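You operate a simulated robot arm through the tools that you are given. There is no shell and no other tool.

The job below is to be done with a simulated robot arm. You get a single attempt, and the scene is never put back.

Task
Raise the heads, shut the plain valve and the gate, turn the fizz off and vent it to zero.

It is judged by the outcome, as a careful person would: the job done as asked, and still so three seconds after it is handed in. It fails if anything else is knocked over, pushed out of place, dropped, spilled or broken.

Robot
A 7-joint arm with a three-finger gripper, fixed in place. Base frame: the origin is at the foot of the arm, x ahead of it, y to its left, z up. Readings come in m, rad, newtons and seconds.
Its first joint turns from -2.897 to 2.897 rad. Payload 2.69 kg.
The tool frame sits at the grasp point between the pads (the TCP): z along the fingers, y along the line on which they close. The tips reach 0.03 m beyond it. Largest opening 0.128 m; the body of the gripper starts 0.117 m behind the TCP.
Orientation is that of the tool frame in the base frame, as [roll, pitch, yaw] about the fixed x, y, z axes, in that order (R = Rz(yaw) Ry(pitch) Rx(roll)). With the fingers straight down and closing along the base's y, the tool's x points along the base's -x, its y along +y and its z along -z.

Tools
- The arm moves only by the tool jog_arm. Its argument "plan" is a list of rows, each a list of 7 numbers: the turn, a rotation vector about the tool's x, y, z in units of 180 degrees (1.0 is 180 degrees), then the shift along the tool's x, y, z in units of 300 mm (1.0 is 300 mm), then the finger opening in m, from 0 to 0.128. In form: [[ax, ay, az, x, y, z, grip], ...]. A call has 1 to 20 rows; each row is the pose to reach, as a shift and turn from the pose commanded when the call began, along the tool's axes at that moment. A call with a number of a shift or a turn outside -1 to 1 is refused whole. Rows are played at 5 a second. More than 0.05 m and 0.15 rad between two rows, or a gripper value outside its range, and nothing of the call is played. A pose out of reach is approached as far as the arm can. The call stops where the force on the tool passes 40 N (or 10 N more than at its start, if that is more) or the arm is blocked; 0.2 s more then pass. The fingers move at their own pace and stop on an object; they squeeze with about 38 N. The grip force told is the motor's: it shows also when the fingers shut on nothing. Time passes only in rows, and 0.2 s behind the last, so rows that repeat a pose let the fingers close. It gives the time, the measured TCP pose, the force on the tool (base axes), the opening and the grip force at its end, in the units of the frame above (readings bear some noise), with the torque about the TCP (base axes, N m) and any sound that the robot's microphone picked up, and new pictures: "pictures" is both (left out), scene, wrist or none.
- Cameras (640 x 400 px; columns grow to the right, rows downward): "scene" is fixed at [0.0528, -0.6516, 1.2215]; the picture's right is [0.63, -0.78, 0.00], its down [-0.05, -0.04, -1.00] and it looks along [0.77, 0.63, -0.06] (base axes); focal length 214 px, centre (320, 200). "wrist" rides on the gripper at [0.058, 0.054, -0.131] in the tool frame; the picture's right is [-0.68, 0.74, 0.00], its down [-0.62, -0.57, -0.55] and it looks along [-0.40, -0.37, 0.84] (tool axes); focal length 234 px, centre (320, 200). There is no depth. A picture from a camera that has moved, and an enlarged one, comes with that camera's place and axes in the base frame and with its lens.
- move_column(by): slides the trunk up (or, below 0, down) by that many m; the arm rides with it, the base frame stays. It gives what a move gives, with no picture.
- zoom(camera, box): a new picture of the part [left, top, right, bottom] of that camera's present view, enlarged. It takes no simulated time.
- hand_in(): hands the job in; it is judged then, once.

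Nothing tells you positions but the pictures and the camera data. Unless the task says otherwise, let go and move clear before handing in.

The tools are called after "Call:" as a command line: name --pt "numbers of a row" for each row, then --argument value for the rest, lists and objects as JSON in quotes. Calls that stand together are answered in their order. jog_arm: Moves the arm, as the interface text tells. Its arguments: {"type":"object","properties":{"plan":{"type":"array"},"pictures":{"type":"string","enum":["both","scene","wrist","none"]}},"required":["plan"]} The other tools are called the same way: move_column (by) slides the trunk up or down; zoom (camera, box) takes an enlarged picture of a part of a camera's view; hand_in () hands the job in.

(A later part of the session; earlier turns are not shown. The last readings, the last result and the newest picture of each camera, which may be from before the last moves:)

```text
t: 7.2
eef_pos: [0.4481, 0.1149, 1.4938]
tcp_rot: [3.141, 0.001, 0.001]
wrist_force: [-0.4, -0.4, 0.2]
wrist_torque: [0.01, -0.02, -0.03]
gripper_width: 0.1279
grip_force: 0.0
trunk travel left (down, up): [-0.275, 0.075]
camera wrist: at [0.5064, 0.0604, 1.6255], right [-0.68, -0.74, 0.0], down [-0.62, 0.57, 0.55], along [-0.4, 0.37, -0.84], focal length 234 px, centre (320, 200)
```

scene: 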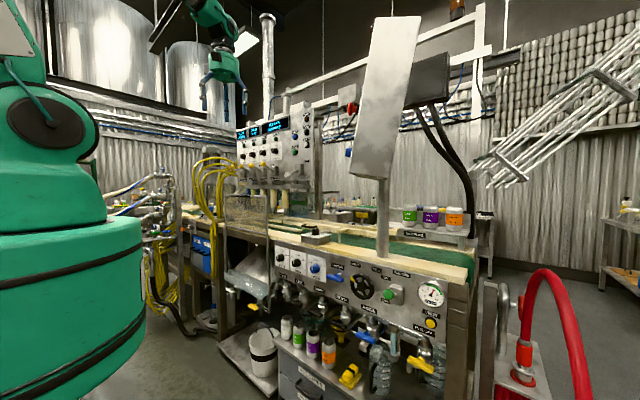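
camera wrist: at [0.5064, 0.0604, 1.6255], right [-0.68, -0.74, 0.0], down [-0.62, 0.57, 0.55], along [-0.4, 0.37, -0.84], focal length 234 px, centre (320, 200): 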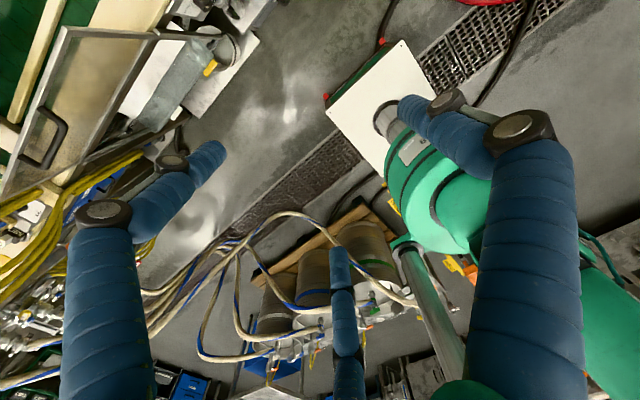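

The spin worked. Now I will tilt the tool forward (toward +x) while lowering it in the free space in front of the arm, so the wrist camera views the front panels upright.

Call:
jog_arm --pt "0 0.045 0 0.02 0 0.06 0.128" --pt "0 0.09 0 0.05 0 0.12 0.128" --pt "0 0.135 0 0.07 0 0.18 0.128" --pt "0 0.18 0 0.1 0 0.24 0.128" --pt "0 0.225 0 0.12 0 0.3 0.128" --pt "0 0.27 0 0.14 0 0.36 0.128" --pt "0 0.315 0 0.17 0 0.42 0.128" --pt "0 0.36 0 0.19 0 0.48 0.128" --pt "0 0.405 0 0.22 0 0.54 0.128" --pt "0 0.45 0 0.24 0 0.6 0.128" --pt "0 0.49 0 0.26 0 0.66 0.128" --pt "0 0.5 0 0.27 0 0.7 0.128" --pt "0 0.5 0 0.27 0 0.7 0.128" --pictures "both"

```text
t: 10.0
eef_pos: [0.5285, 0.1152, 1.2861]
tcp_rot: [0.107, -1.57, 3.037]
wrist_force: [1.4, -0.1, 0.0]
wrist_torque: [0.01, -0.06, -0.03]
gripper_width: 0.1279
grip_force: 0.0
trunk travel left (down, up): [-0.275, 0.075]
camera wrist: at [0.3977, 0.0612, 1.3436], right [0.0, -0.74, -0.68], down [-0.55, 0.57, -0.62], along [0.84, 0.37, -0.4], focal length 234 px, centre (320, 200)
```

scene: 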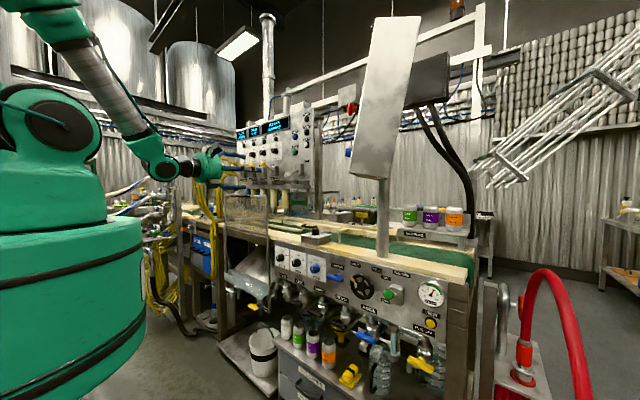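
wrist: 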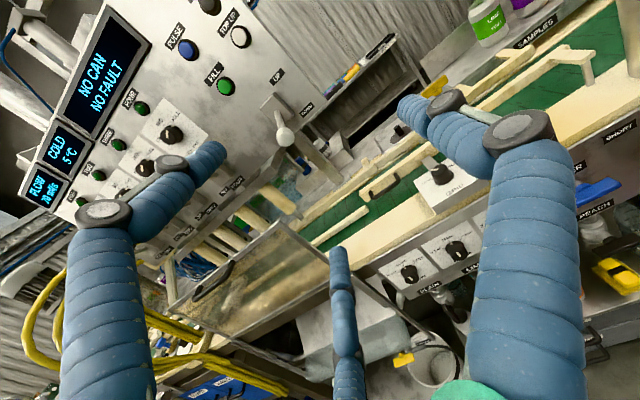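

The wrist camera now faces the equipment. I will zoom in on the screen, the handled rail, and the head lever.

Call:
zoom --camera "wrist" --box '[160, 200, 340, 370]'

Call:
zoom --camera "wrist" --box '[300, 130, 480, 250]'

Call:
zoom --camera "wrist" --box '[240, 60, 400, 180]'

Call:
zoom --camera "wrist" --box '[340, 220, 500, 390]'

Call:
zoom --camera "wrist" --box '[160, 340, 340, 400]'

```text
2.35 times, centred on (250, 285) of wrist
camera zoom: at [0.3977, 0.0612, 1.3436], right [0.0, -0.74, -0.68], down [-0.55, 0.57, -0.62], along [0.84, 0.37, -0.4], focal length 551 px, centre (485, 0)
```

zoom: 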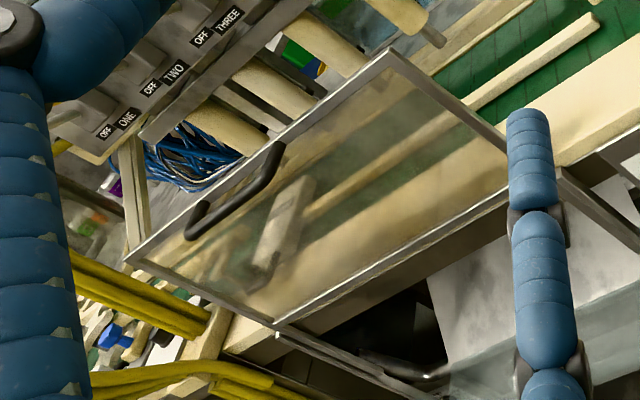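

```text
3.33 times, centred on (390, 190) of wrist
camera zoom: at [0.3977, 0.0612, 1.3436], right [0.0, -0.74, -0.68], down [-0.55, 0.57, -0.62], along [0.84, 0.37, -0.4], focal length 781 px, centre (87, 233)
```

zoom: 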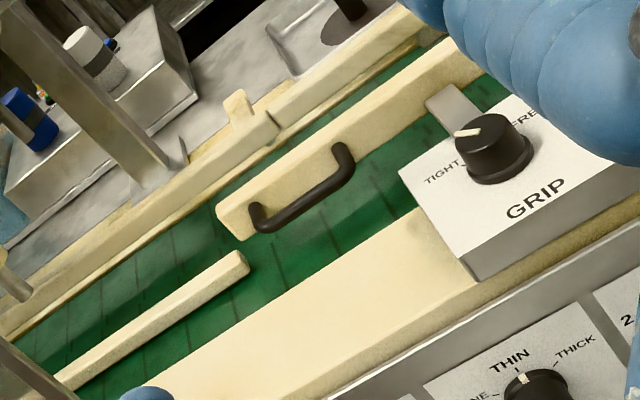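

```text
3.33 times, centred on (320, 120) of wrist
camera zoom: at [0.3977, 0.0612, 1.3436], right [0.0, -0.74, -0.68], down [-0.55, 0.57, -0.62], along [0.84, 0.37, -0.4], focal length 781 px, centre (320, 467)
```

zoom: 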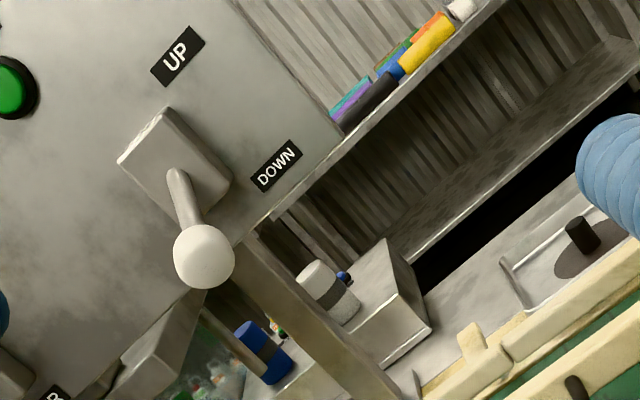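

```text
2.35 times, centred on (420, 305) of wrist
camera zoom: at [0.3977, 0.0612, 1.3436], right [0.0, -0.74, -0.68], down [-0.55, 0.57, -0.62], along [0.84, 0.37, -0.4], focal length 551 px, centre (85, -47)
```

zoom: 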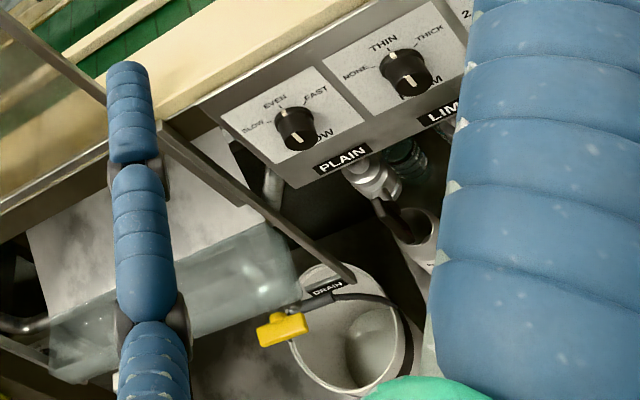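

```text
3.56 times, centred on (250, 370) of wrist
camera zoom: at [0.3977, 0.0612, 1.3436], right [0.0, -0.74, -0.68], down [-0.55, 0.57, -0.62], along [0.84, 0.37, -0.4], focal length 833 px, centre (569, -404)
```

zoom: 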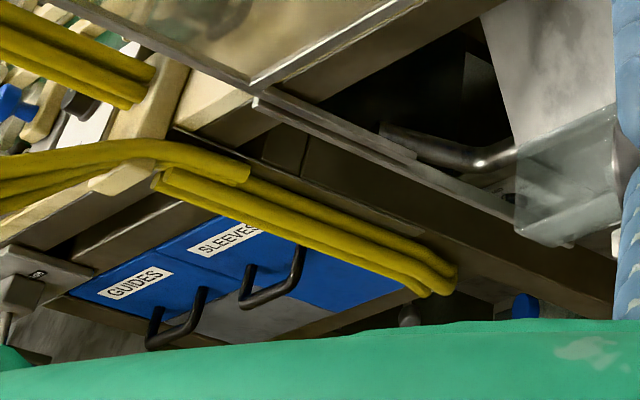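

The handled rail segment looks parallel with its lane, so I need to inspect the pedestal face and the front panel for a gate control. I will slide the hand to −y, keeping x at 0.53 so it stays clear of the pedestal.

Call:
jog_arm --pt "0 0 0 0 0.15 0 0.128" --pt "0 0 0 0 0.3 0 0.128" --pt "0 0 0 0 0.45 0 0.128" --pt "0 0 0 0 0.6 0 0.128" --pt "0 0 0 0 0.75 0 0.128" --pt "0 0 0 0 0.9 0 0.128" --pt "0 0 0 0 1.0 0 0.128" --pt "0 0 0 0 1.0 0 0.128" --pictures "both"

```text
t: 11.8
eef_pos: [0.5205, 0.0398, 1.2892]
tcp_rot: [-0.403, -1.571, -2.748]
wrist_force: [-0.1, 0.5, 0.1]
wrist_torque: [0.03, -0.01, 0.02]
gripper_width: 0.1277
grip_force: 0.1
out of reach, approached as far as the arm can: row 2, 3, 4, 5, 6, 7, 8
trunk travel left (down, up): [-0.275, 0.075]
camera wrist: at [0.3901, -0.0136, 1.3475], right [-0.01, -0.74, -0.68], down [-0.54, 0.57, -0.62], along [0.84, 0.36, -0.4], focal length 234 px, centre (320, 200)
```

scene: 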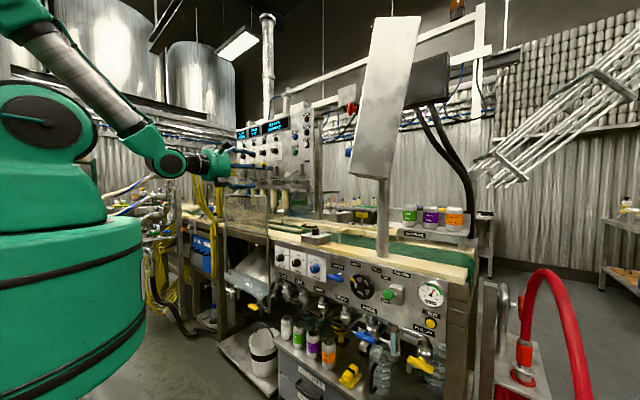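
wrist: 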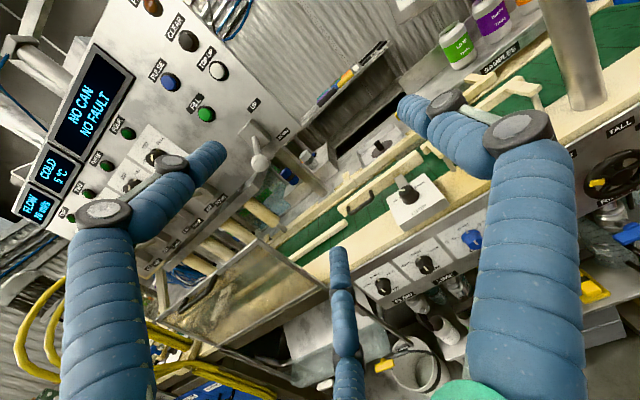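

The arm hit a joint limit moving right with this roll, so the right-hand items will need a different wrist roll later. From here I will zoom on the handled rail and the left rail with both cameras to measure them accurately.

Call:
zoom --camera "wrist" --box '[310, 150, 430, 240]'

Call:
zoom --camera "scene" --box '[290, 212, 350, 250]'

Call:
zoom --camera "wrist" --box '[130, 230, 330, 360]'

Call:
zoom --camera "wrist" --box '[500, 0, 640, 120]'

```text
4.44 times, centred on (370, 195) of wrist
camera zoom: at [0.3901, -0.0136, 1.3475], right [-0.01, -0.74, -0.68], down [-0.54, 0.57, -0.62], along [0.84, 0.36, -0.4], focal length 1041 px, centre (98, 222)
```

zoom: 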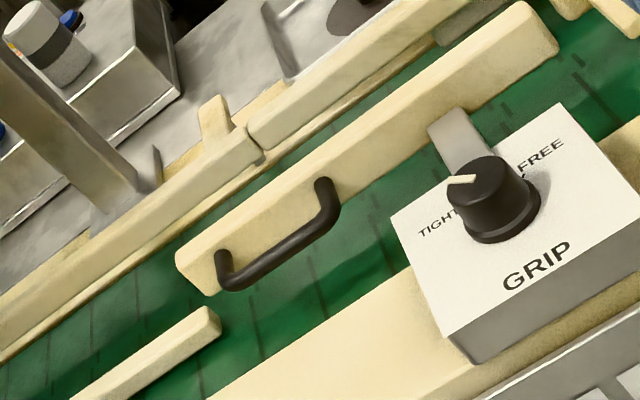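

```text
10.53 times, centred on (320, 231) of scene
camera zoom: at [0.0528, -0.6516, 1.2215], right [0.63, -0.78, 0.0], down [-0.05, -0.04, -1.0], along [0.77, 0.63, -0.06], focal length 2258 px, centre (320, -126)
```

zoom: 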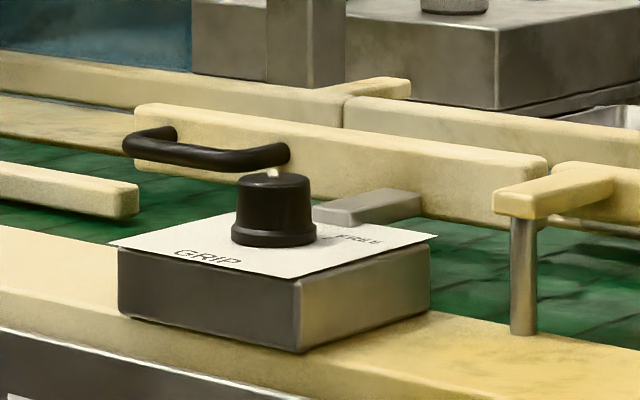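

```text
3.08 times, centred on (230, 295) of wrist
camera zoom: at [0.3901, -0.0136, 1.3475], right [-0.01, -0.74, -0.68], down [-0.54, 0.57, -0.62], along [0.84, 0.36, -0.4], focal length 720 px, centre (597, -92)
```

zoom: 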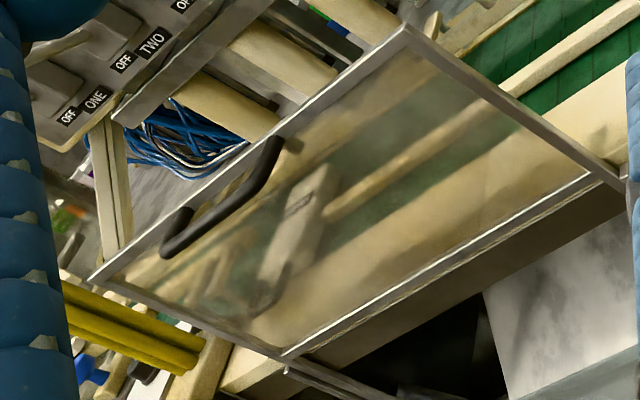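

```text
3.33 times, centred on (570, 60) of wrist
camera zoom: at [0.3901, -0.0136, 1.3475], right [-0.01, -0.74, -0.68], down [-0.54, 0.57, -0.62], along [0.84, 0.36, -0.4], focal length 781 px, centre (-513, 667)
```

zoom: 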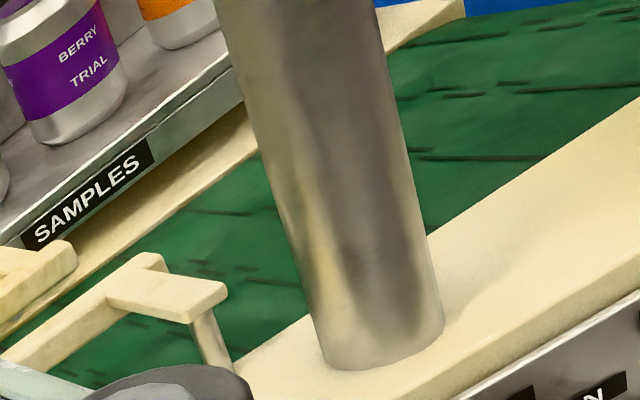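

Behind the clear screen there is a small arm or block with a dark label. I will zoom in on it from both cameras.

Call:
zoom --camera "wrist" --box '[190, 275, 260, 350]'

Call:
zoom --camera "wrist" --box '[215, 285, 240, 310]'

Call:
zoom --camera "scene" --box '[226, 205, 262, 232]'

Call:
zoom --camera "scene" --box '[214, 195, 290, 245]'

```text
5.33 times, centred on (225, 312) of wrist
camera zoom: at [0.3901, -0.0136, 1.3475], right [-0.01, -0.74, -0.68], down [-0.54, 0.57, -0.62], along [0.84, 0.36, -0.4], focal length 1249 px, centre (827, -400)
```

zoom: 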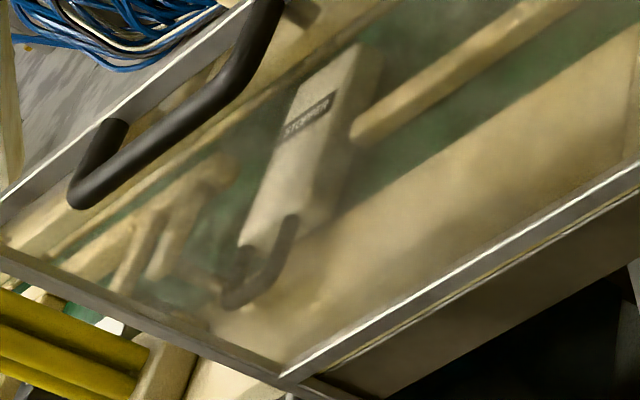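

```text
16.00 times, centred on (228, 298) of wrist
camera zoom: at [0.3901, -0.0136, 1.3475], right [-0.01, -0.74, -0.68], down [-0.54, 0.57, -0.62], along [0.84, 0.36, -0.4], focal length 3747 px, centre (1800, -1360)
```

zoom: 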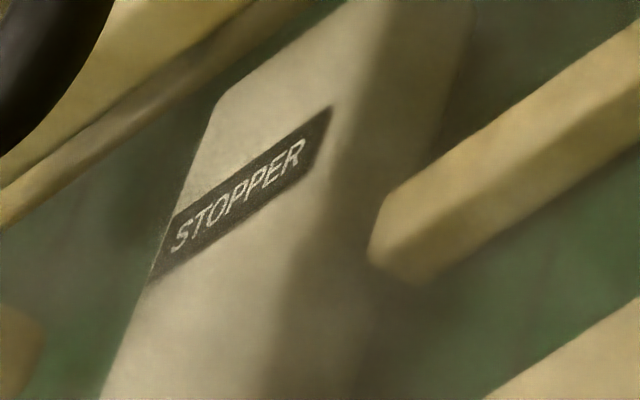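

```text
14.81 times, centred on (244, 218) of scene
camera zoom: at [0.0528, -0.6516, 1.2215], right [0.63, -0.78, 0.0], down [-0.05, -0.04, -1.0], along [0.77, 0.63, -0.06], focal length 3177 px, centre (1446, -74)
```

zoom: 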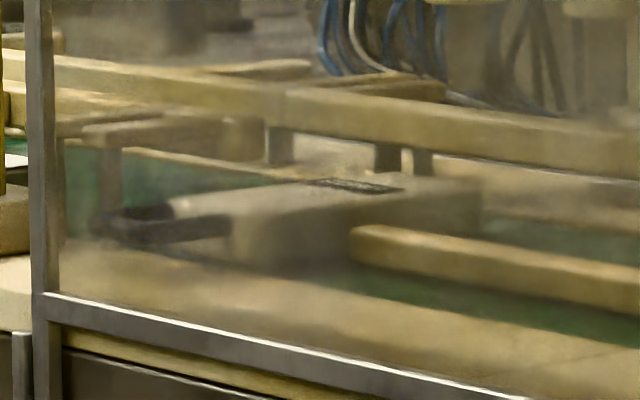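

```text
8.00 times, centred on (252, 220) of scene
camera zoom: at [0.0528, -0.6516, 1.2215], right [0.63, -0.78, 0.0], down [-0.05, -0.04, -1.0], along [0.77, 0.63, -0.06], focal length 1716 px, centre (864, 40)
```

zoom: 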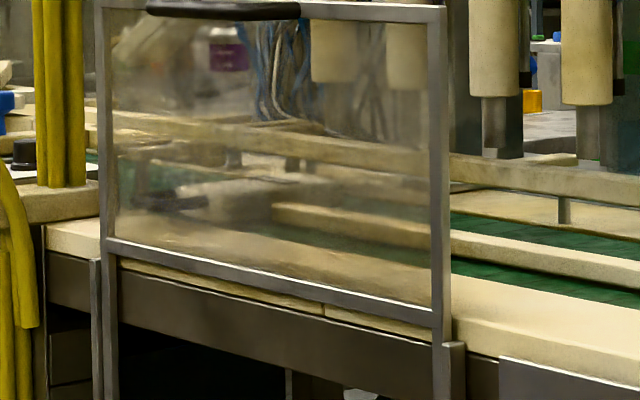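

The item behind the screen is labelled STOPPER, and the handled rail is carried by the bar of the GRIP clamp box, so it is an adjustable guide. That makes the framed clear panel with its top handle the likely gate. I will move to look at it squarely from in front.

Call:
jog_arm --pt "0 0 0 0 -0.1 0 0.128" --pt "0 0 0 0 -0.2 0 0.128" --pt "0 0 0 0 -0.3 0 0.128" --pictures "none"

```text
t: 12.6
eef_pos: [0.5215, 0.1328, 1.2916]
tcp_rot: [2.486, -1.57, 0.653]
wrist_force: [-0.6, 0.0, 0.8]
wrist_torque: [-0.02, 0.0, 0.04]
gripper_width: 0.1281
grip_force: 0.0
trunk travel left (down, up): [-0.275, 0.075]
```

Call:
jog_arm --pt "0 0 0 -0.07 -0.12 0 0.128" --pt "0 0 0 -0.14 -0.24 0 0.128" --pt "0 0 0 -0.21 -0.36 0 0.128" --pt "0 0 0 -0.28 -0.48 0 0.128" --pt "0 0 0 -0.35 -0.6 0 0.128" --pt "0 0 0 -0.42 -0.72 0 0.128" --pt "0 0 0 -0.47 -0.8 0 0.128" --pt "0 0 0 -0.47 -0.8 0 0.128" --pictures "both"

```text
t: 14.4
eef_pos: [0.5232, 0.3759, 1.1523]
tcp_rot: [1.504, -1.571, 1.636]
wrist_force: [-0.6, 0.1, 0.2]
wrist_torque: [0.01, 0.01, -0.08]
gripper_width: 0.128
grip_force: 0.0
trunk travel left (down, up): [-0.275, 0.075]
camera wrist: at [0.3921, 0.3232, 1.2096], right [0.0, -0.74, -0.68], down [-0.55, 0.57, -0.62], along [0.84, 0.37, -0.4], focal length 234 px, centre (320, 200)
```

scene: 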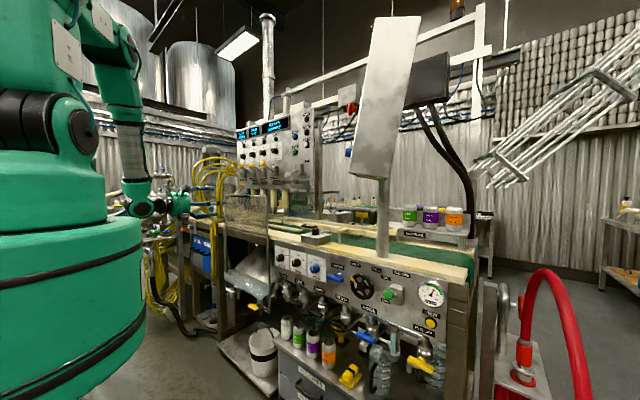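
wrist: 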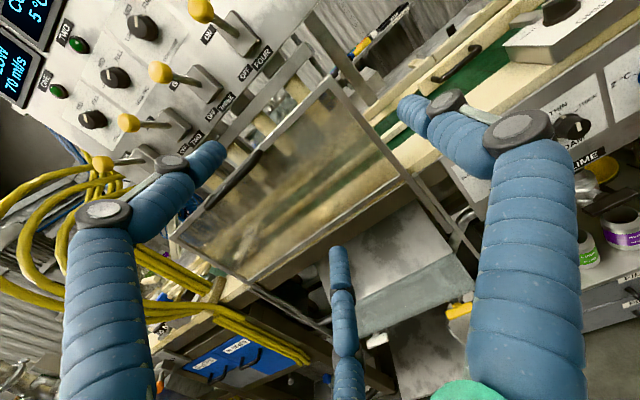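

Call:
zoom --camera "wrist" --box '[170, 70, 420, 270]'

Call:
zoom --camera "wrist" --box '[220, 180, 480, 370]'

Call:
zoom --camera "wrist" --box '[310, 70, 480, 200]'

Call:
zoom --camera "wrist" --box '[350, 170, 430, 230]'

```text
2.00 times, centred on (295, 170) of wrist
camera zoom: at [0.3921, 0.3232, 1.2096], right [0.0, -0.74, -0.68], down [-0.55, 0.57, -0.62], along [0.84, 0.37, -0.4], focal length 468 px, centre (370, 260)
```

zoom: 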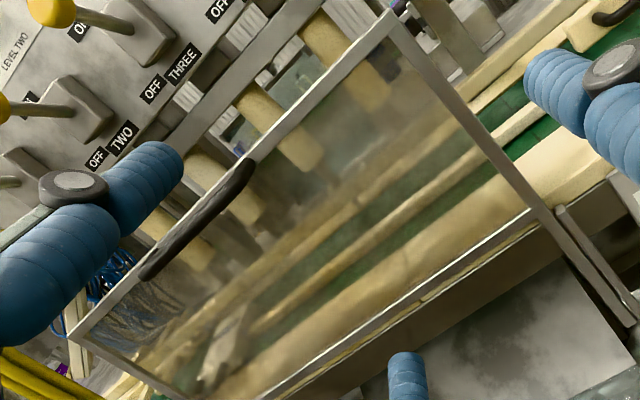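

```text
2.11 times, centred on (350, 275) of wrist
camera zoom: at [0.3921, 0.3232, 1.2096], right [0.0, -0.74, -0.68], down [-0.55, 0.57, -0.62], along [0.84, 0.37, -0.4], focal length 493 px, centre (257, 42)
```

zoom: 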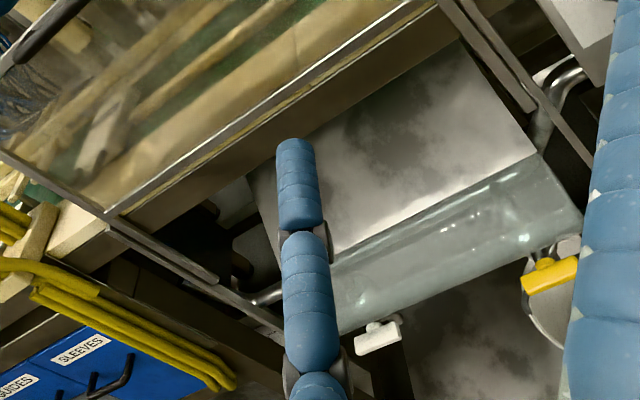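

```text
3.08 times, centred on (395, 135) of wrist
camera zoom: at [0.3921, 0.3232, 1.2096], right [0.0, -0.74, -0.68], down [-0.55, 0.57, -0.62], along [0.84, 0.37, -0.4], focal length 720 px, centre (89, 400)
```

zoom: 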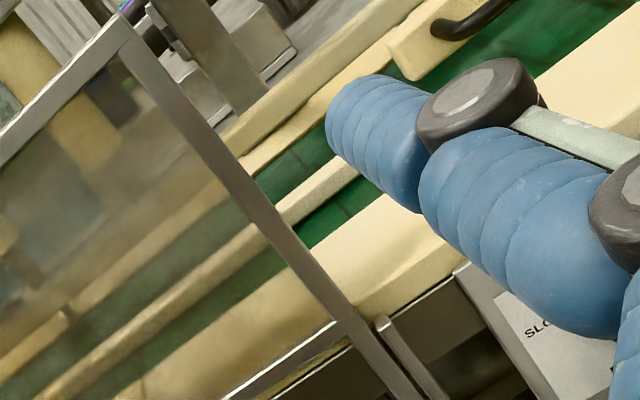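

```text
6.67 times, centred on (390, 200) of wrist
camera zoom: at [0.3921, 0.3232, 1.2096], right [0.0, -0.74, -0.68], down [-0.55, 0.57, -0.62], along [0.84, 0.37, -0.4], focal length 1561 px, centre (-147, 200)
```

zoom: 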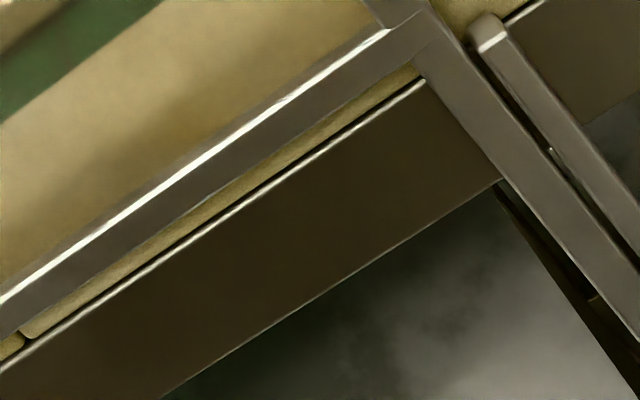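

I need to know which of the two parallel bars belongs to the moving frame. I will zoom along the right-hand bars.

Call:
zoom --camera "wrist" --box '[390, 165, 490, 265]'

Call:
zoom --camera "wrist" --box '[425, 205, 485, 265]'

Call:
zoom --camera "scene" --box '[255, 230, 285, 275]'

Call:
zoom --camera "scene" --box '[255, 262, 285, 320]'

Call:
zoom --camera "wrist" --box '[240, 260, 330, 340]'

```text
4.00 times, centred on (440, 215) of wrist
camera zoom: at [0.3921, 0.3232, 1.2096], right [0.0, -0.74, -0.68], down [-0.55, 0.57, -0.62], along [0.84, 0.37, -0.4], focal length 937 px, centre (-160, 140)
```

zoom: 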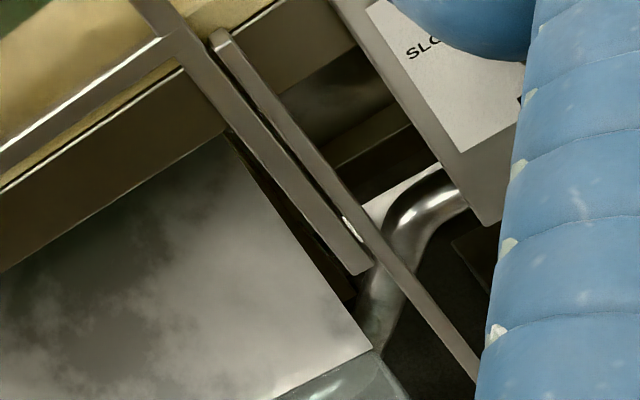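

```text
6.67 times, centred on (455, 235) of wrist
camera zoom: at [0.3921, 0.3232, 1.2096], right [0.0, -0.74, -0.68], down [-0.55, 0.57, -0.62], along [0.84, 0.37, -0.4], focal length 1561 px, centre (-580, -33)
```

zoom: 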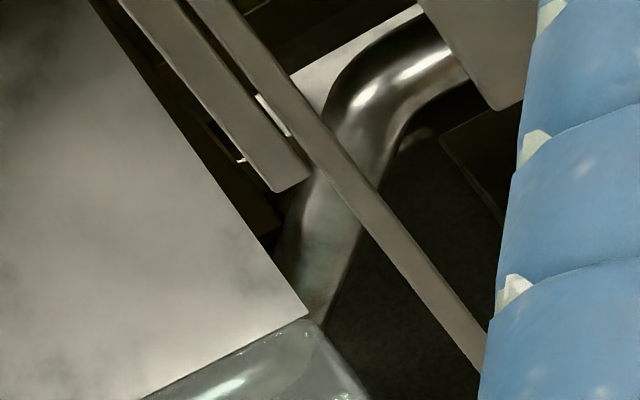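

```text
8.89 times, centred on (270, 252) of scene
camera zoom: at [0.0528, -0.6516, 1.2215], right [0.63, -0.78, 0.0], down [-0.05, -0.04, -1.0], along [0.77, 0.63, -0.06], focal length 1906 px, centre (764, -267)
```

zoom: 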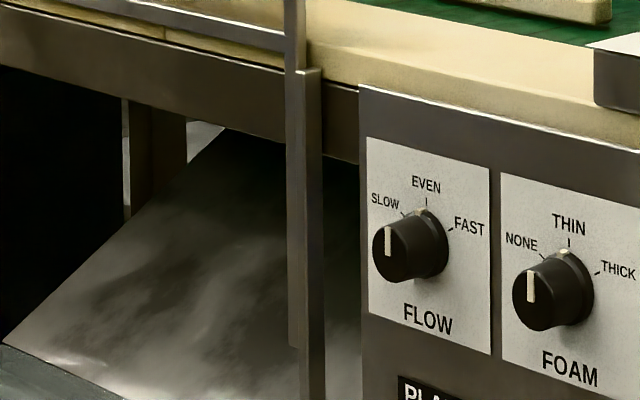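

```text
6.90 times, centred on (270, 291) of scene
camera zoom: at [0.0528, -0.6516, 1.2215], right [0.63, -0.78, 0.0], down [-0.05, -0.04, -1.0], along [0.77, 0.63, -0.06], focal length 1479 px, centre (665, -428)
```

zoom: 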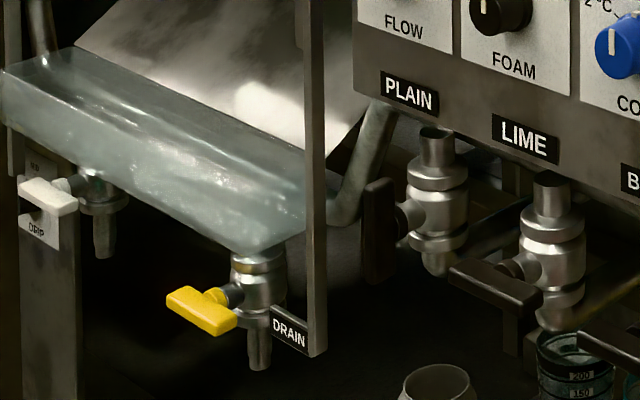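

```text
5.00 times, centred on (285, 300) of wrist
camera zoom: at [0.3921, 0.3232, 1.2096], right [0.0, -0.74, -0.68], down [-0.55, 0.57, -0.62], along [0.84, 0.37, -0.4], focal length 1171 px, centre (495, -300)
```

zoom: 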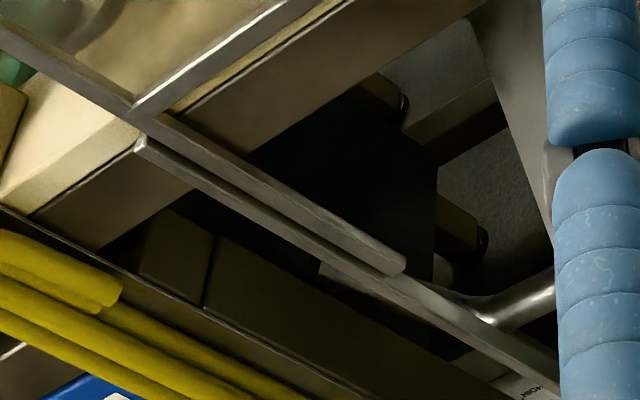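

The panel frame slides on legs inside fixed guides (guides from z 0.5 to 0.95), and it is currently raised. Before deciding I want to see the pedestal face for any gate control, so I will travel to the −y side while rolling the wrist back 90° to stay inside the joint limits.

Call:
jog_arm --pt "0 0 0.045 0.03 0.1 -0.02 0.128" --pt "0 0 0.09 0.06 0.2 -0.04 0.128" --pt "0 0 0.135 0.09 0.3 -0.06 0.128" --pt "0 0 0.18 0.12 0.4 -0.08 0.128" --pt "0 0 0.225 0.15 0.5 -0.1 0.128" --pt "0 0 0.27 0.18 0.6 -0.12 0.128" --pt "0 0 0.315 0.21 0.7 -0.14 0.128" --pt "0 0 0.36 0.24 0.8 -0.16 0.128" --pt "0 0 0.405 0.27 0.9 -0.18 0.128" --pt "0 0 0.45 0.3 1.0 -0.2 0.128" --pt "0 0 0.49 0.33 1.0 -0.22 0.128" --pt "0 0 0.5 0.33 1.0 -0.22 0.128" --pictures "none"

```text
t: 17.0
eef_pos: [0.4572, 0.0756, 1.2518]
tcp_rot: [-1.571, 0.002, -1.573]
wrist_force: [0.3, 0.6, -0.1]
wrist_torque: [0.0, -0.03, 0.02]
gripper_width: 0.128
grip_force: 0.1
trunk travel left (down, up): [-0.275, 0.075]
```

Call:
jog_arm --pt "0 0 0 0.15 -0.02 0 0.128" --pt "0 0 0 0.3 -0.04 0 0.128" --pt "0 0 0 0.45 -0.06 0 0.128" --pt "0 0 0 0.6 -0.08 0 0.128" --pt "0 0 0 0.75 -0.1 0 0.128" --pt "0 0 0 0.9 -0.12 0 0.128" --pt "0 0 0 1.0 -0.14 0 0.128" --pt "0 0 0 1.0 -0.14 0 0.128" --pictures "wrist"

```text
t: 19.0
eef_pos: [0.4842, 0.0346, 1.3586]
tcp_rot: [-1.442, 0.029, -1.575]
wrist_force: [0.5, -0.7, -1.0]
wrist_torque: [0.01, 0.03, -0.02]
gripper_width: 0.1281
grip_force: 0.1
out of reach, approached as far as the arm can: row 1, 2, 3, 4, 5, 6, 7, 8
trunk travel left (down, up): [-0.275, 0.075]
stopped in row 8: the arm was blocked; the commanded pose is now the measured one
camera wrist: at [0.3597, -0.0209, 1.2874], right [0.1, 0.7, -0.71], down [-0.61, 0.61, 0.51], along [0.78, 0.39, 0.49], focal length 234 px, centre (320, 200)
```

wrist: 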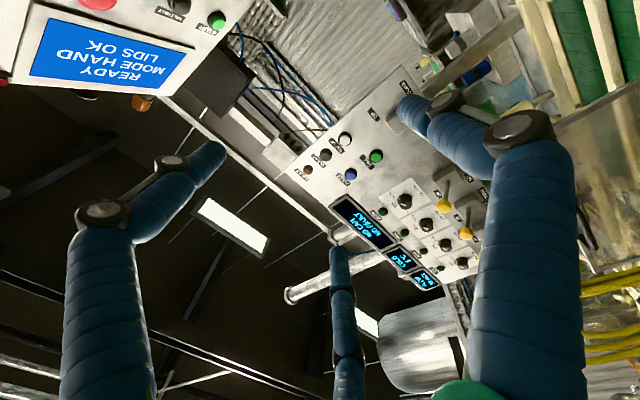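

The crossing near y = 0 is blocked because the wrist is too close to the column at this x. I can read the pedestal display ("READY, MODE HAND, LIDS OK"); I will zoom on it and then cross further out in x and lower.

Call:
zoom --camera "wrist" --box '[0, 0, 240, 140]'

Call:
jog_arm --pt "0 0 0 0 0.1 0.1 0.128" --pt "0 0 0 0 0.2 0.2 0.128" --pt "0 0 0 0 0.3 0.3 0.128" --pt "0 0 0 0 0.4 0.4 0.128" --pt "0 0 0 0 0.5 0.4 0.128" --pt "0 0 0 0 0.5 0.4 0.128" --pictures "none"

```text
2.67 times, centred on (120, 70) of wrist
camera zoom: at [0.3597, -0.0209, 1.2874], right [0.1, 0.7, -0.71], down [-0.61, 0.61, 0.51], along [0.78, 0.39, 0.49], focal length 624 px, centre (853, 547)
```

zoom: 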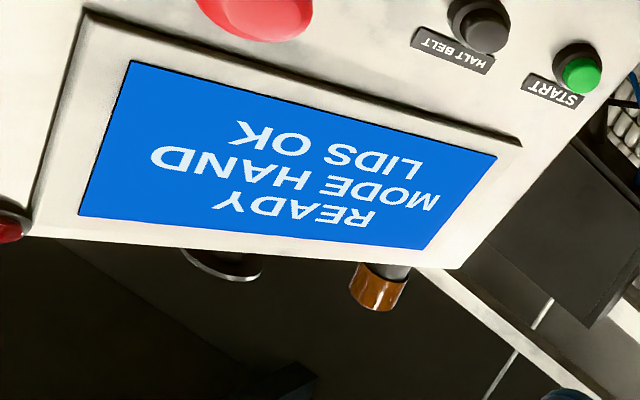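

```text
t: 20.4
eef_pos: [0.6144, 0.0671, 1.2257]
tcp_rot: [-1.447, 0.031, -1.601]
wrist_force: [0.6, -0.1, 0.6]
wrist_torque: [0.01, 0.03, 0.0]
gripper_width: 0.1277
grip_force: 0.2
out of reach, approached as far as the arm can: row 1, 2, 3, 4, 5, 6
trunk travel left (down, up): [-0.275, 0.075]
```

The pedestal carries only HALT BELT, START, STOP, SPEED and MODE, so there is no gate control there. I will tilt the tool back down and look at the belt section from above to judge the handled rail properly.

Call:
jog_arm --pt "-0.04 0 0 0 -0.04 0 0.128" --pt "-0.08 0 0 0 -0.08 0 0.128" --pt "-0.12 0 0 0 -0.12 0 0.128" --pt "-0.16 0 0 0 -0.16 0 0.128" --pt "-0.2 0 0 0 -0.2 0 0.128" --pt "-0.24 0 0 0 -0.24 0 0.128" --pt "-0.28 0 0 0 -0.28 0 0.128" --pt "-0.32 0 0 0 -0.32 0 0.128" --pt "-0.36 0 0 0 -0.36 0 0.128" --pt "-0.4 0 0 0 -0.4 0 0.128" --pt "-0.44 0 0 0 -0.44 0 0.128" --pt "-0.48 0 0 0 -0.47 0 0.128" --pt "-0.5 0 0 0 -0.47 0 0.128" --pt "-0.5 0 0 0 -0.47 0 0.128" --pictures "wrist"

```text
t: 23.4
eef_pos: [0.5943, 0.0643, 1.3658]
tcp_rot: [-3.014, 0.028, -1.575]
wrist_force: [-1.1, 0.4, 0.6]
wrist_torque: [-0.02, -0.11, 0.01]
gripper_width: 0.1279
grip_force: 0.0
out of reach, approached as far as the arm can: row 8, 9
trunk travel left (down, up): [-0.275, 0.075]
camera wrist: at [0.5247, 0.0028, 1.4863], right [-0.73, 0.68, -0.07], down [0.49, 0.59, 0.63], along [0.48, 0.42, -0.77], focal length 234 px, centre (320, 200)
```

wrist: 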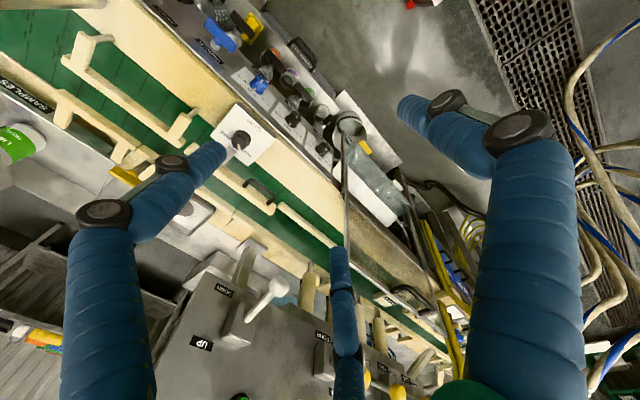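

Call:
zoom --camera "wrist" --box '[160, 90, 340, 260]'

Call:
zoom --camera "wrist" --box '[50, 20, 290, 220]'

Call:
zoom --camera "wrist" --box '[350, 250, 450, 350]'

```text
2.35 times, centred on (250, 175) of wrist
camera zoom: at [0.5247, 0.0028, 1.4863], right [-0.73, 0.68, -0.07], down [0.49, 0.59, 0.63], along [0.48, 0.42, -0.77], focal length 551 px, centre (485, 259)
```

zoom: 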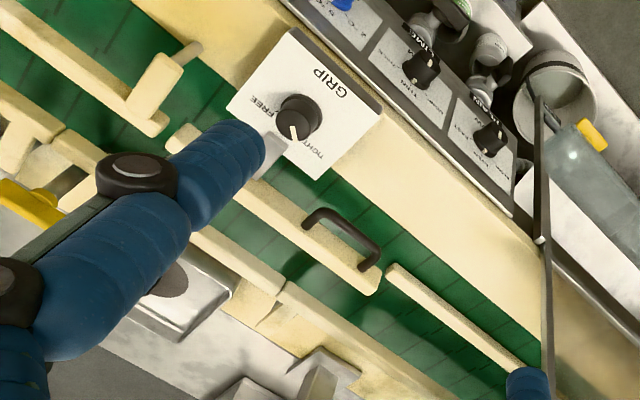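

```text
2.00 times, centred on (170, 120) of wrist
camera zoom: at [0.5247, 0.0028, 1.4863], right [-0.73, 0.68, -0.07], down [0.49, 0.59, 0.63], along [0.48, 0.42, -0.77], focal length 468 px, centre (620, 360)
```

zoom: 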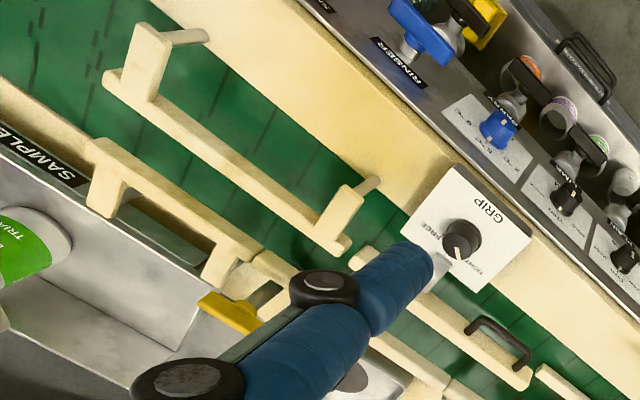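

```text
4.00 times, centred on (400, 300) of wrist
camera zoom: at [0.5247, 0.0028, 1.4863], right [-0.73, 0.68, -0.07], down [0.49, 0.59, 0.63], along [0.48, 0.42, -0.77], focal length 937 px, centre (0, -200)
```

zoom: 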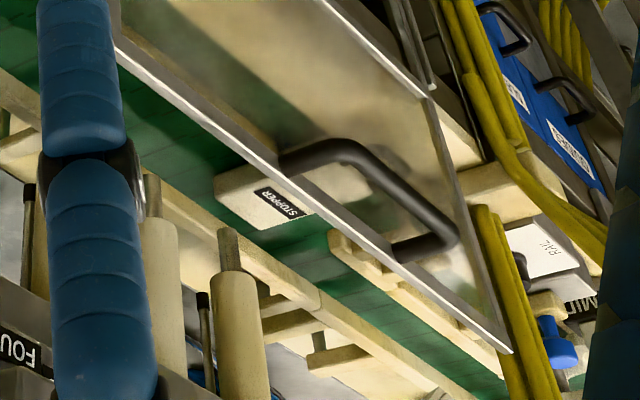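

The handled rail is in line with the bracket rail. I will check the remaining unlabeled spots (lower cabinet, tray area, right end, and the bracket by the GRIP box) before deciding.

Call:
zoom --camera "scene" --box '[270, 340, 350, 400]'

Call:
zoom --camera "scene" --box '[215, 320, 295, 385]'

Call:
zoom --camera "scene" --box '[326, 222, 350, 240]'

Call:
zoom --camera "scene" --box '[440, 220, 520, 290]'

Call:
zoom --camera "wrist" --box '[225, 130, 275, 170]'

Call:
zoom --camera "scene" --box '[175, 240, 235, 310]'

```text
6.67 times, centred on (310, 370) of scene
camera zoom: at [0.0528, -0.6516, 1.2215], right [0.63, -0.78, 0.0], down [-0.05, -0.04, -1.0], along [0.77, 0.63, -0.06], focal length 1430 px, centre (387, -933)
```

zoom: 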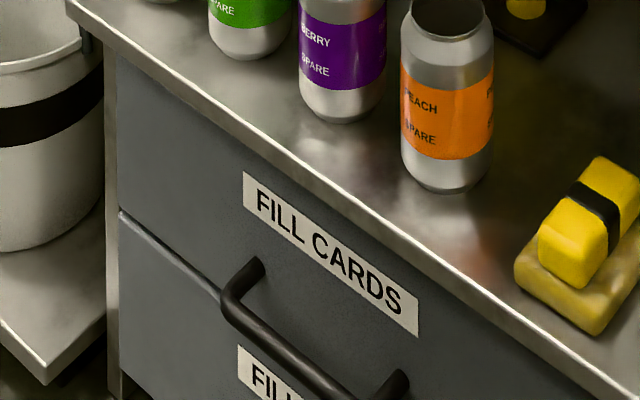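

```text
6.15 times, centred on (255, 352) of scene
camera zoom: at [0.0528, -0.6516, 1.2215], right [0.63, -0.78, 0.0], down [-0.05, -0.04, -1.0], along [0.77, 0.63, -0.06], focal length 1320 px, centre (720, -738)
```

zoom: 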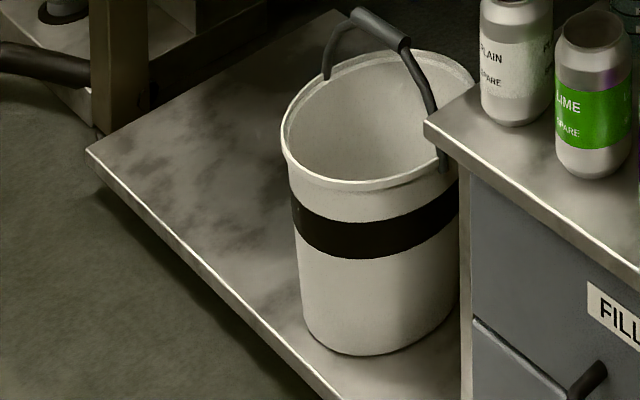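

```text
16.00 times, centred on (338, 231) of scene
camera zoom: at [0.0528, -0.6516, 1.2215], right [0.63, -0.78, 0.0], down [-0.05, -0.04, -1.0], along [0.77, 0.63, -0.06], focal length 3432 px, centre (32, -296)
```

zoom: 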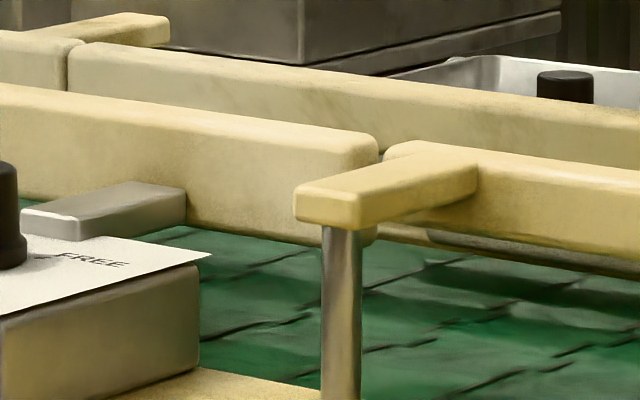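

```text
5.71 times, centred on (480, 255) of scene
camera zoom: at [0.0528, -0.6516, 1.2215], right [0.63, -0.78, 0.0], down [-0.05, -0.04, -1.0], along [0.77, 0.63, -0.06], focal length 1226 px, centre (-594, -114)
```

zoom: 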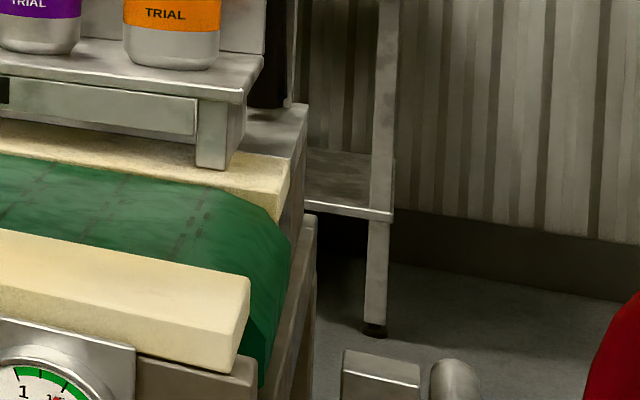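

```text
10.00 times, centred on (250, 150) of wrist
camera zoom: at [0.5247, 0.0028, 1.4863], right [-0.73, 0.68, -0.07], down [0.49, 0.59, 0.63], along [0.48, 0.42, -0.77], focal length 2342 px, centre (1020, 700)
```

zoom: 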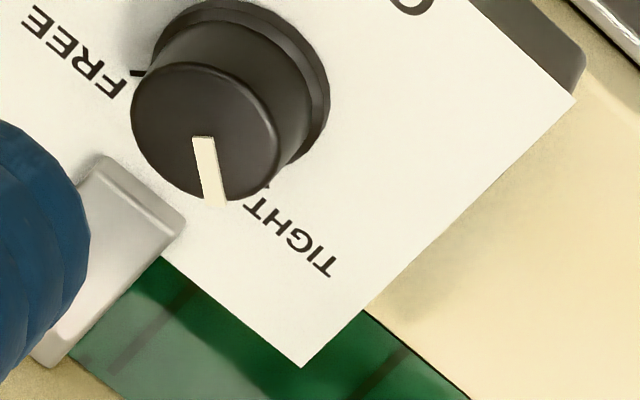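

```text
5.71 times, centred on (205, 275) of scene
camera zoom: at [0.0528, -0.6516, 1.2215], right [0.63, -0.78, 0.0], down [-0.05, -0.04, -1.0], along [0.77, 0.63, -0.06], focal length 1226 px, centre (977, -229)
```

zoom: 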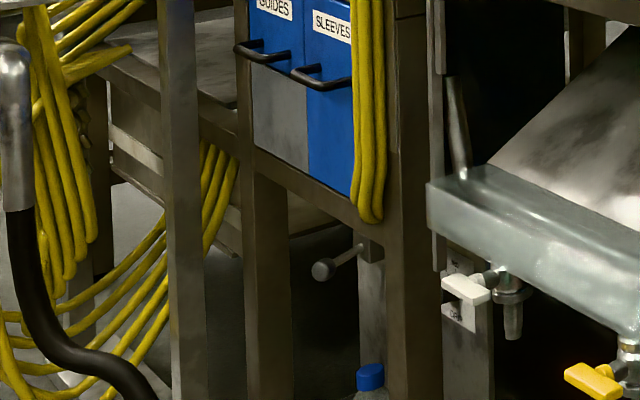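

The GRIP knob is set to TIGHT and clamps the handled rail's bracket, so that rail is a locked guide and not the gate. I will look from above at the infeed side behind the clear panel for any other gate.

Call:
jog_arm --pt "0 0 0 -0.12 0.02 -0.06 0.128" --pt "0 0 0 -0.24 0.04 -0.12 0.128" --pt "0 0 0 -0.36 0.06 -0.18 0.128" --pt "0 0 0 -0.48 0.08 -0.24 0.128" --pt "0 0 0 -0.6 0.1 -0.3 0.128" --pt "0 0 0 -0.72 0.12 -0.36 0.128" --pt "0 0 0 -0.84 0.14 -0.42 0.128" --pt "0 0 0 -0.96 0.16 -0.46 0.128" --pt "0 0 0 -1.0 0.16 -0.5 0.128" --pt "0 0 0 -1.0 0.16 -0.5 0.128" --pictures "wrist"

```text
t: 25.6
eef_pos: [0.5313, 0.3617, 1.5156]
tcp_rot: [-3.016, 0.028, -1.578]
wrist_force: [-1.4, -0.4, -0.6]
wrist_torque: [-0.01, -0.01, -0.04]
gripper_width: 0.128
grip_force: 0.0
trunk travel left (down, up): [-0.275, 0.075]
camera wrist: at [0.4609, 0.3005, 1.6365], right [-0.73, 0.68, -0.07], down [0.5, 0.6, 0.63], along [0.48, 0.42, -0.77], focal length 234 px, centre (320, 200)
```

wrist: 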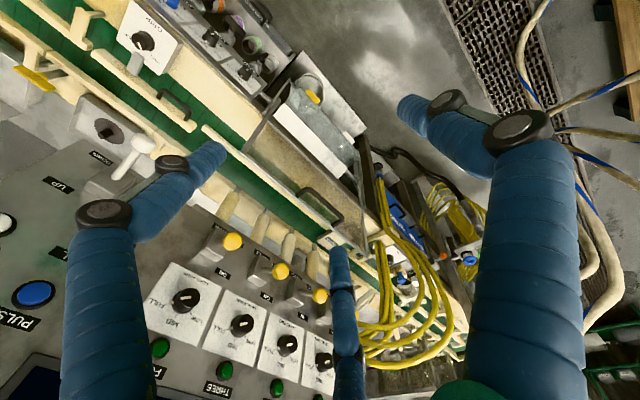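

Call:
zoom --camera "wrist" --box '[200, 110, 380, 260]'

Call:
zoom --camera "wrist" --box '[290, 180, 380, 270]'

Call:
zoom --camera "wrist" --box '[370, 200, 480, 350]'

Call:
zoom --camera "wrist" --box '[0, 0, 220, 160]'

```text
2.67 times, centred on (290, 185) of wrist
camera zoom: at [0.4609, 0.3005, 1.6365], right [-0.73, 0.68, -0.07], down [0.5, 0.6, 0.63], along [0.48, 0.42, -0.77], focal length 624 px, centre (400, 240)
```

zoom: 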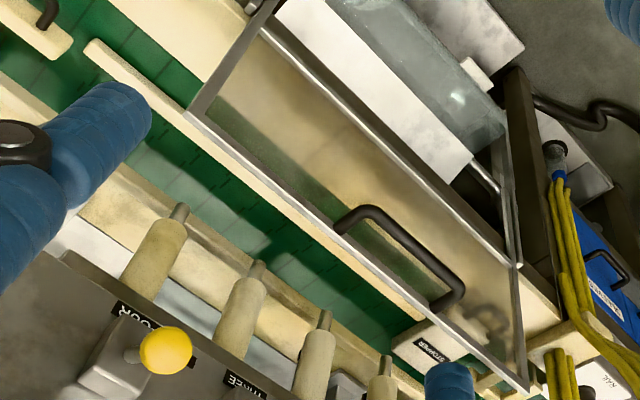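

```text
4.44 times, centred on (335, 225) of wrist
camera zoom: at [0.4609, 0.3005, 1.6365], right [-0.73, 0.68, -0.07], down [0.5, 0.6, 0.63], along [0.48, 0.42, -0.77], focal length 1041 px, centre (253, 89)
```

zoom: 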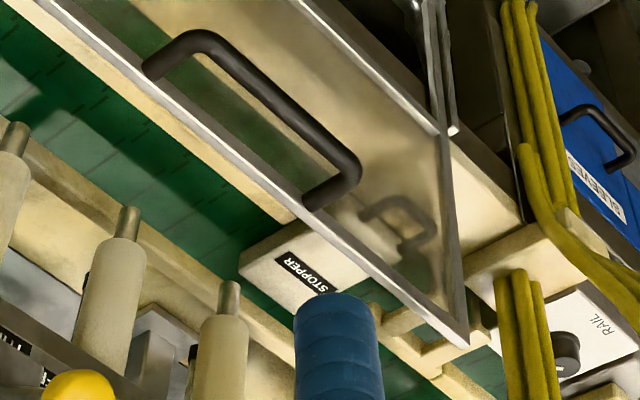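

```text
2.67 times, centred on (425, 275) of wrist
camera zoom: at [0.4609, 0.3005, 1.6365], right [-0.73, 0.68, -0.07], down [0.5, 0.6, 0.63], along [0.48, 0.42, -0.77], focal length 624 px, centre (40, 0)
```

zoom: 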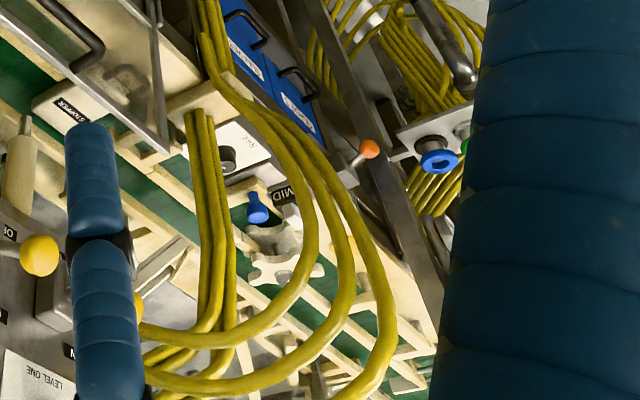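

```text
2.50 times, centred on (110, 80) of wrist
camera zoom: at [0.4609, 0.3005, 1.6365], right [-0.73, 0.68, -0.07], down [0.5, 0.6, 0.63], along [0.48, 0.42, -0.77], focal length 585 px, centre (845, 500)
```

zoom: 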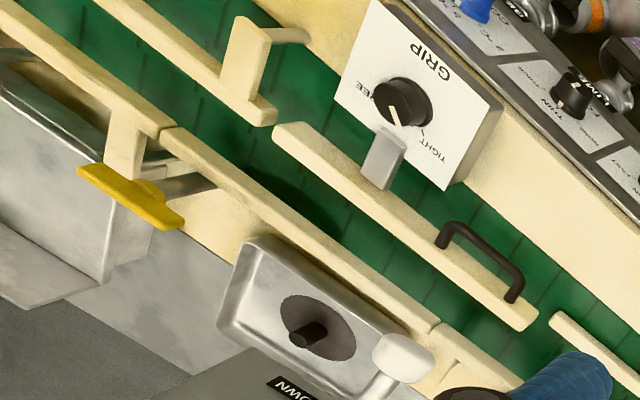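

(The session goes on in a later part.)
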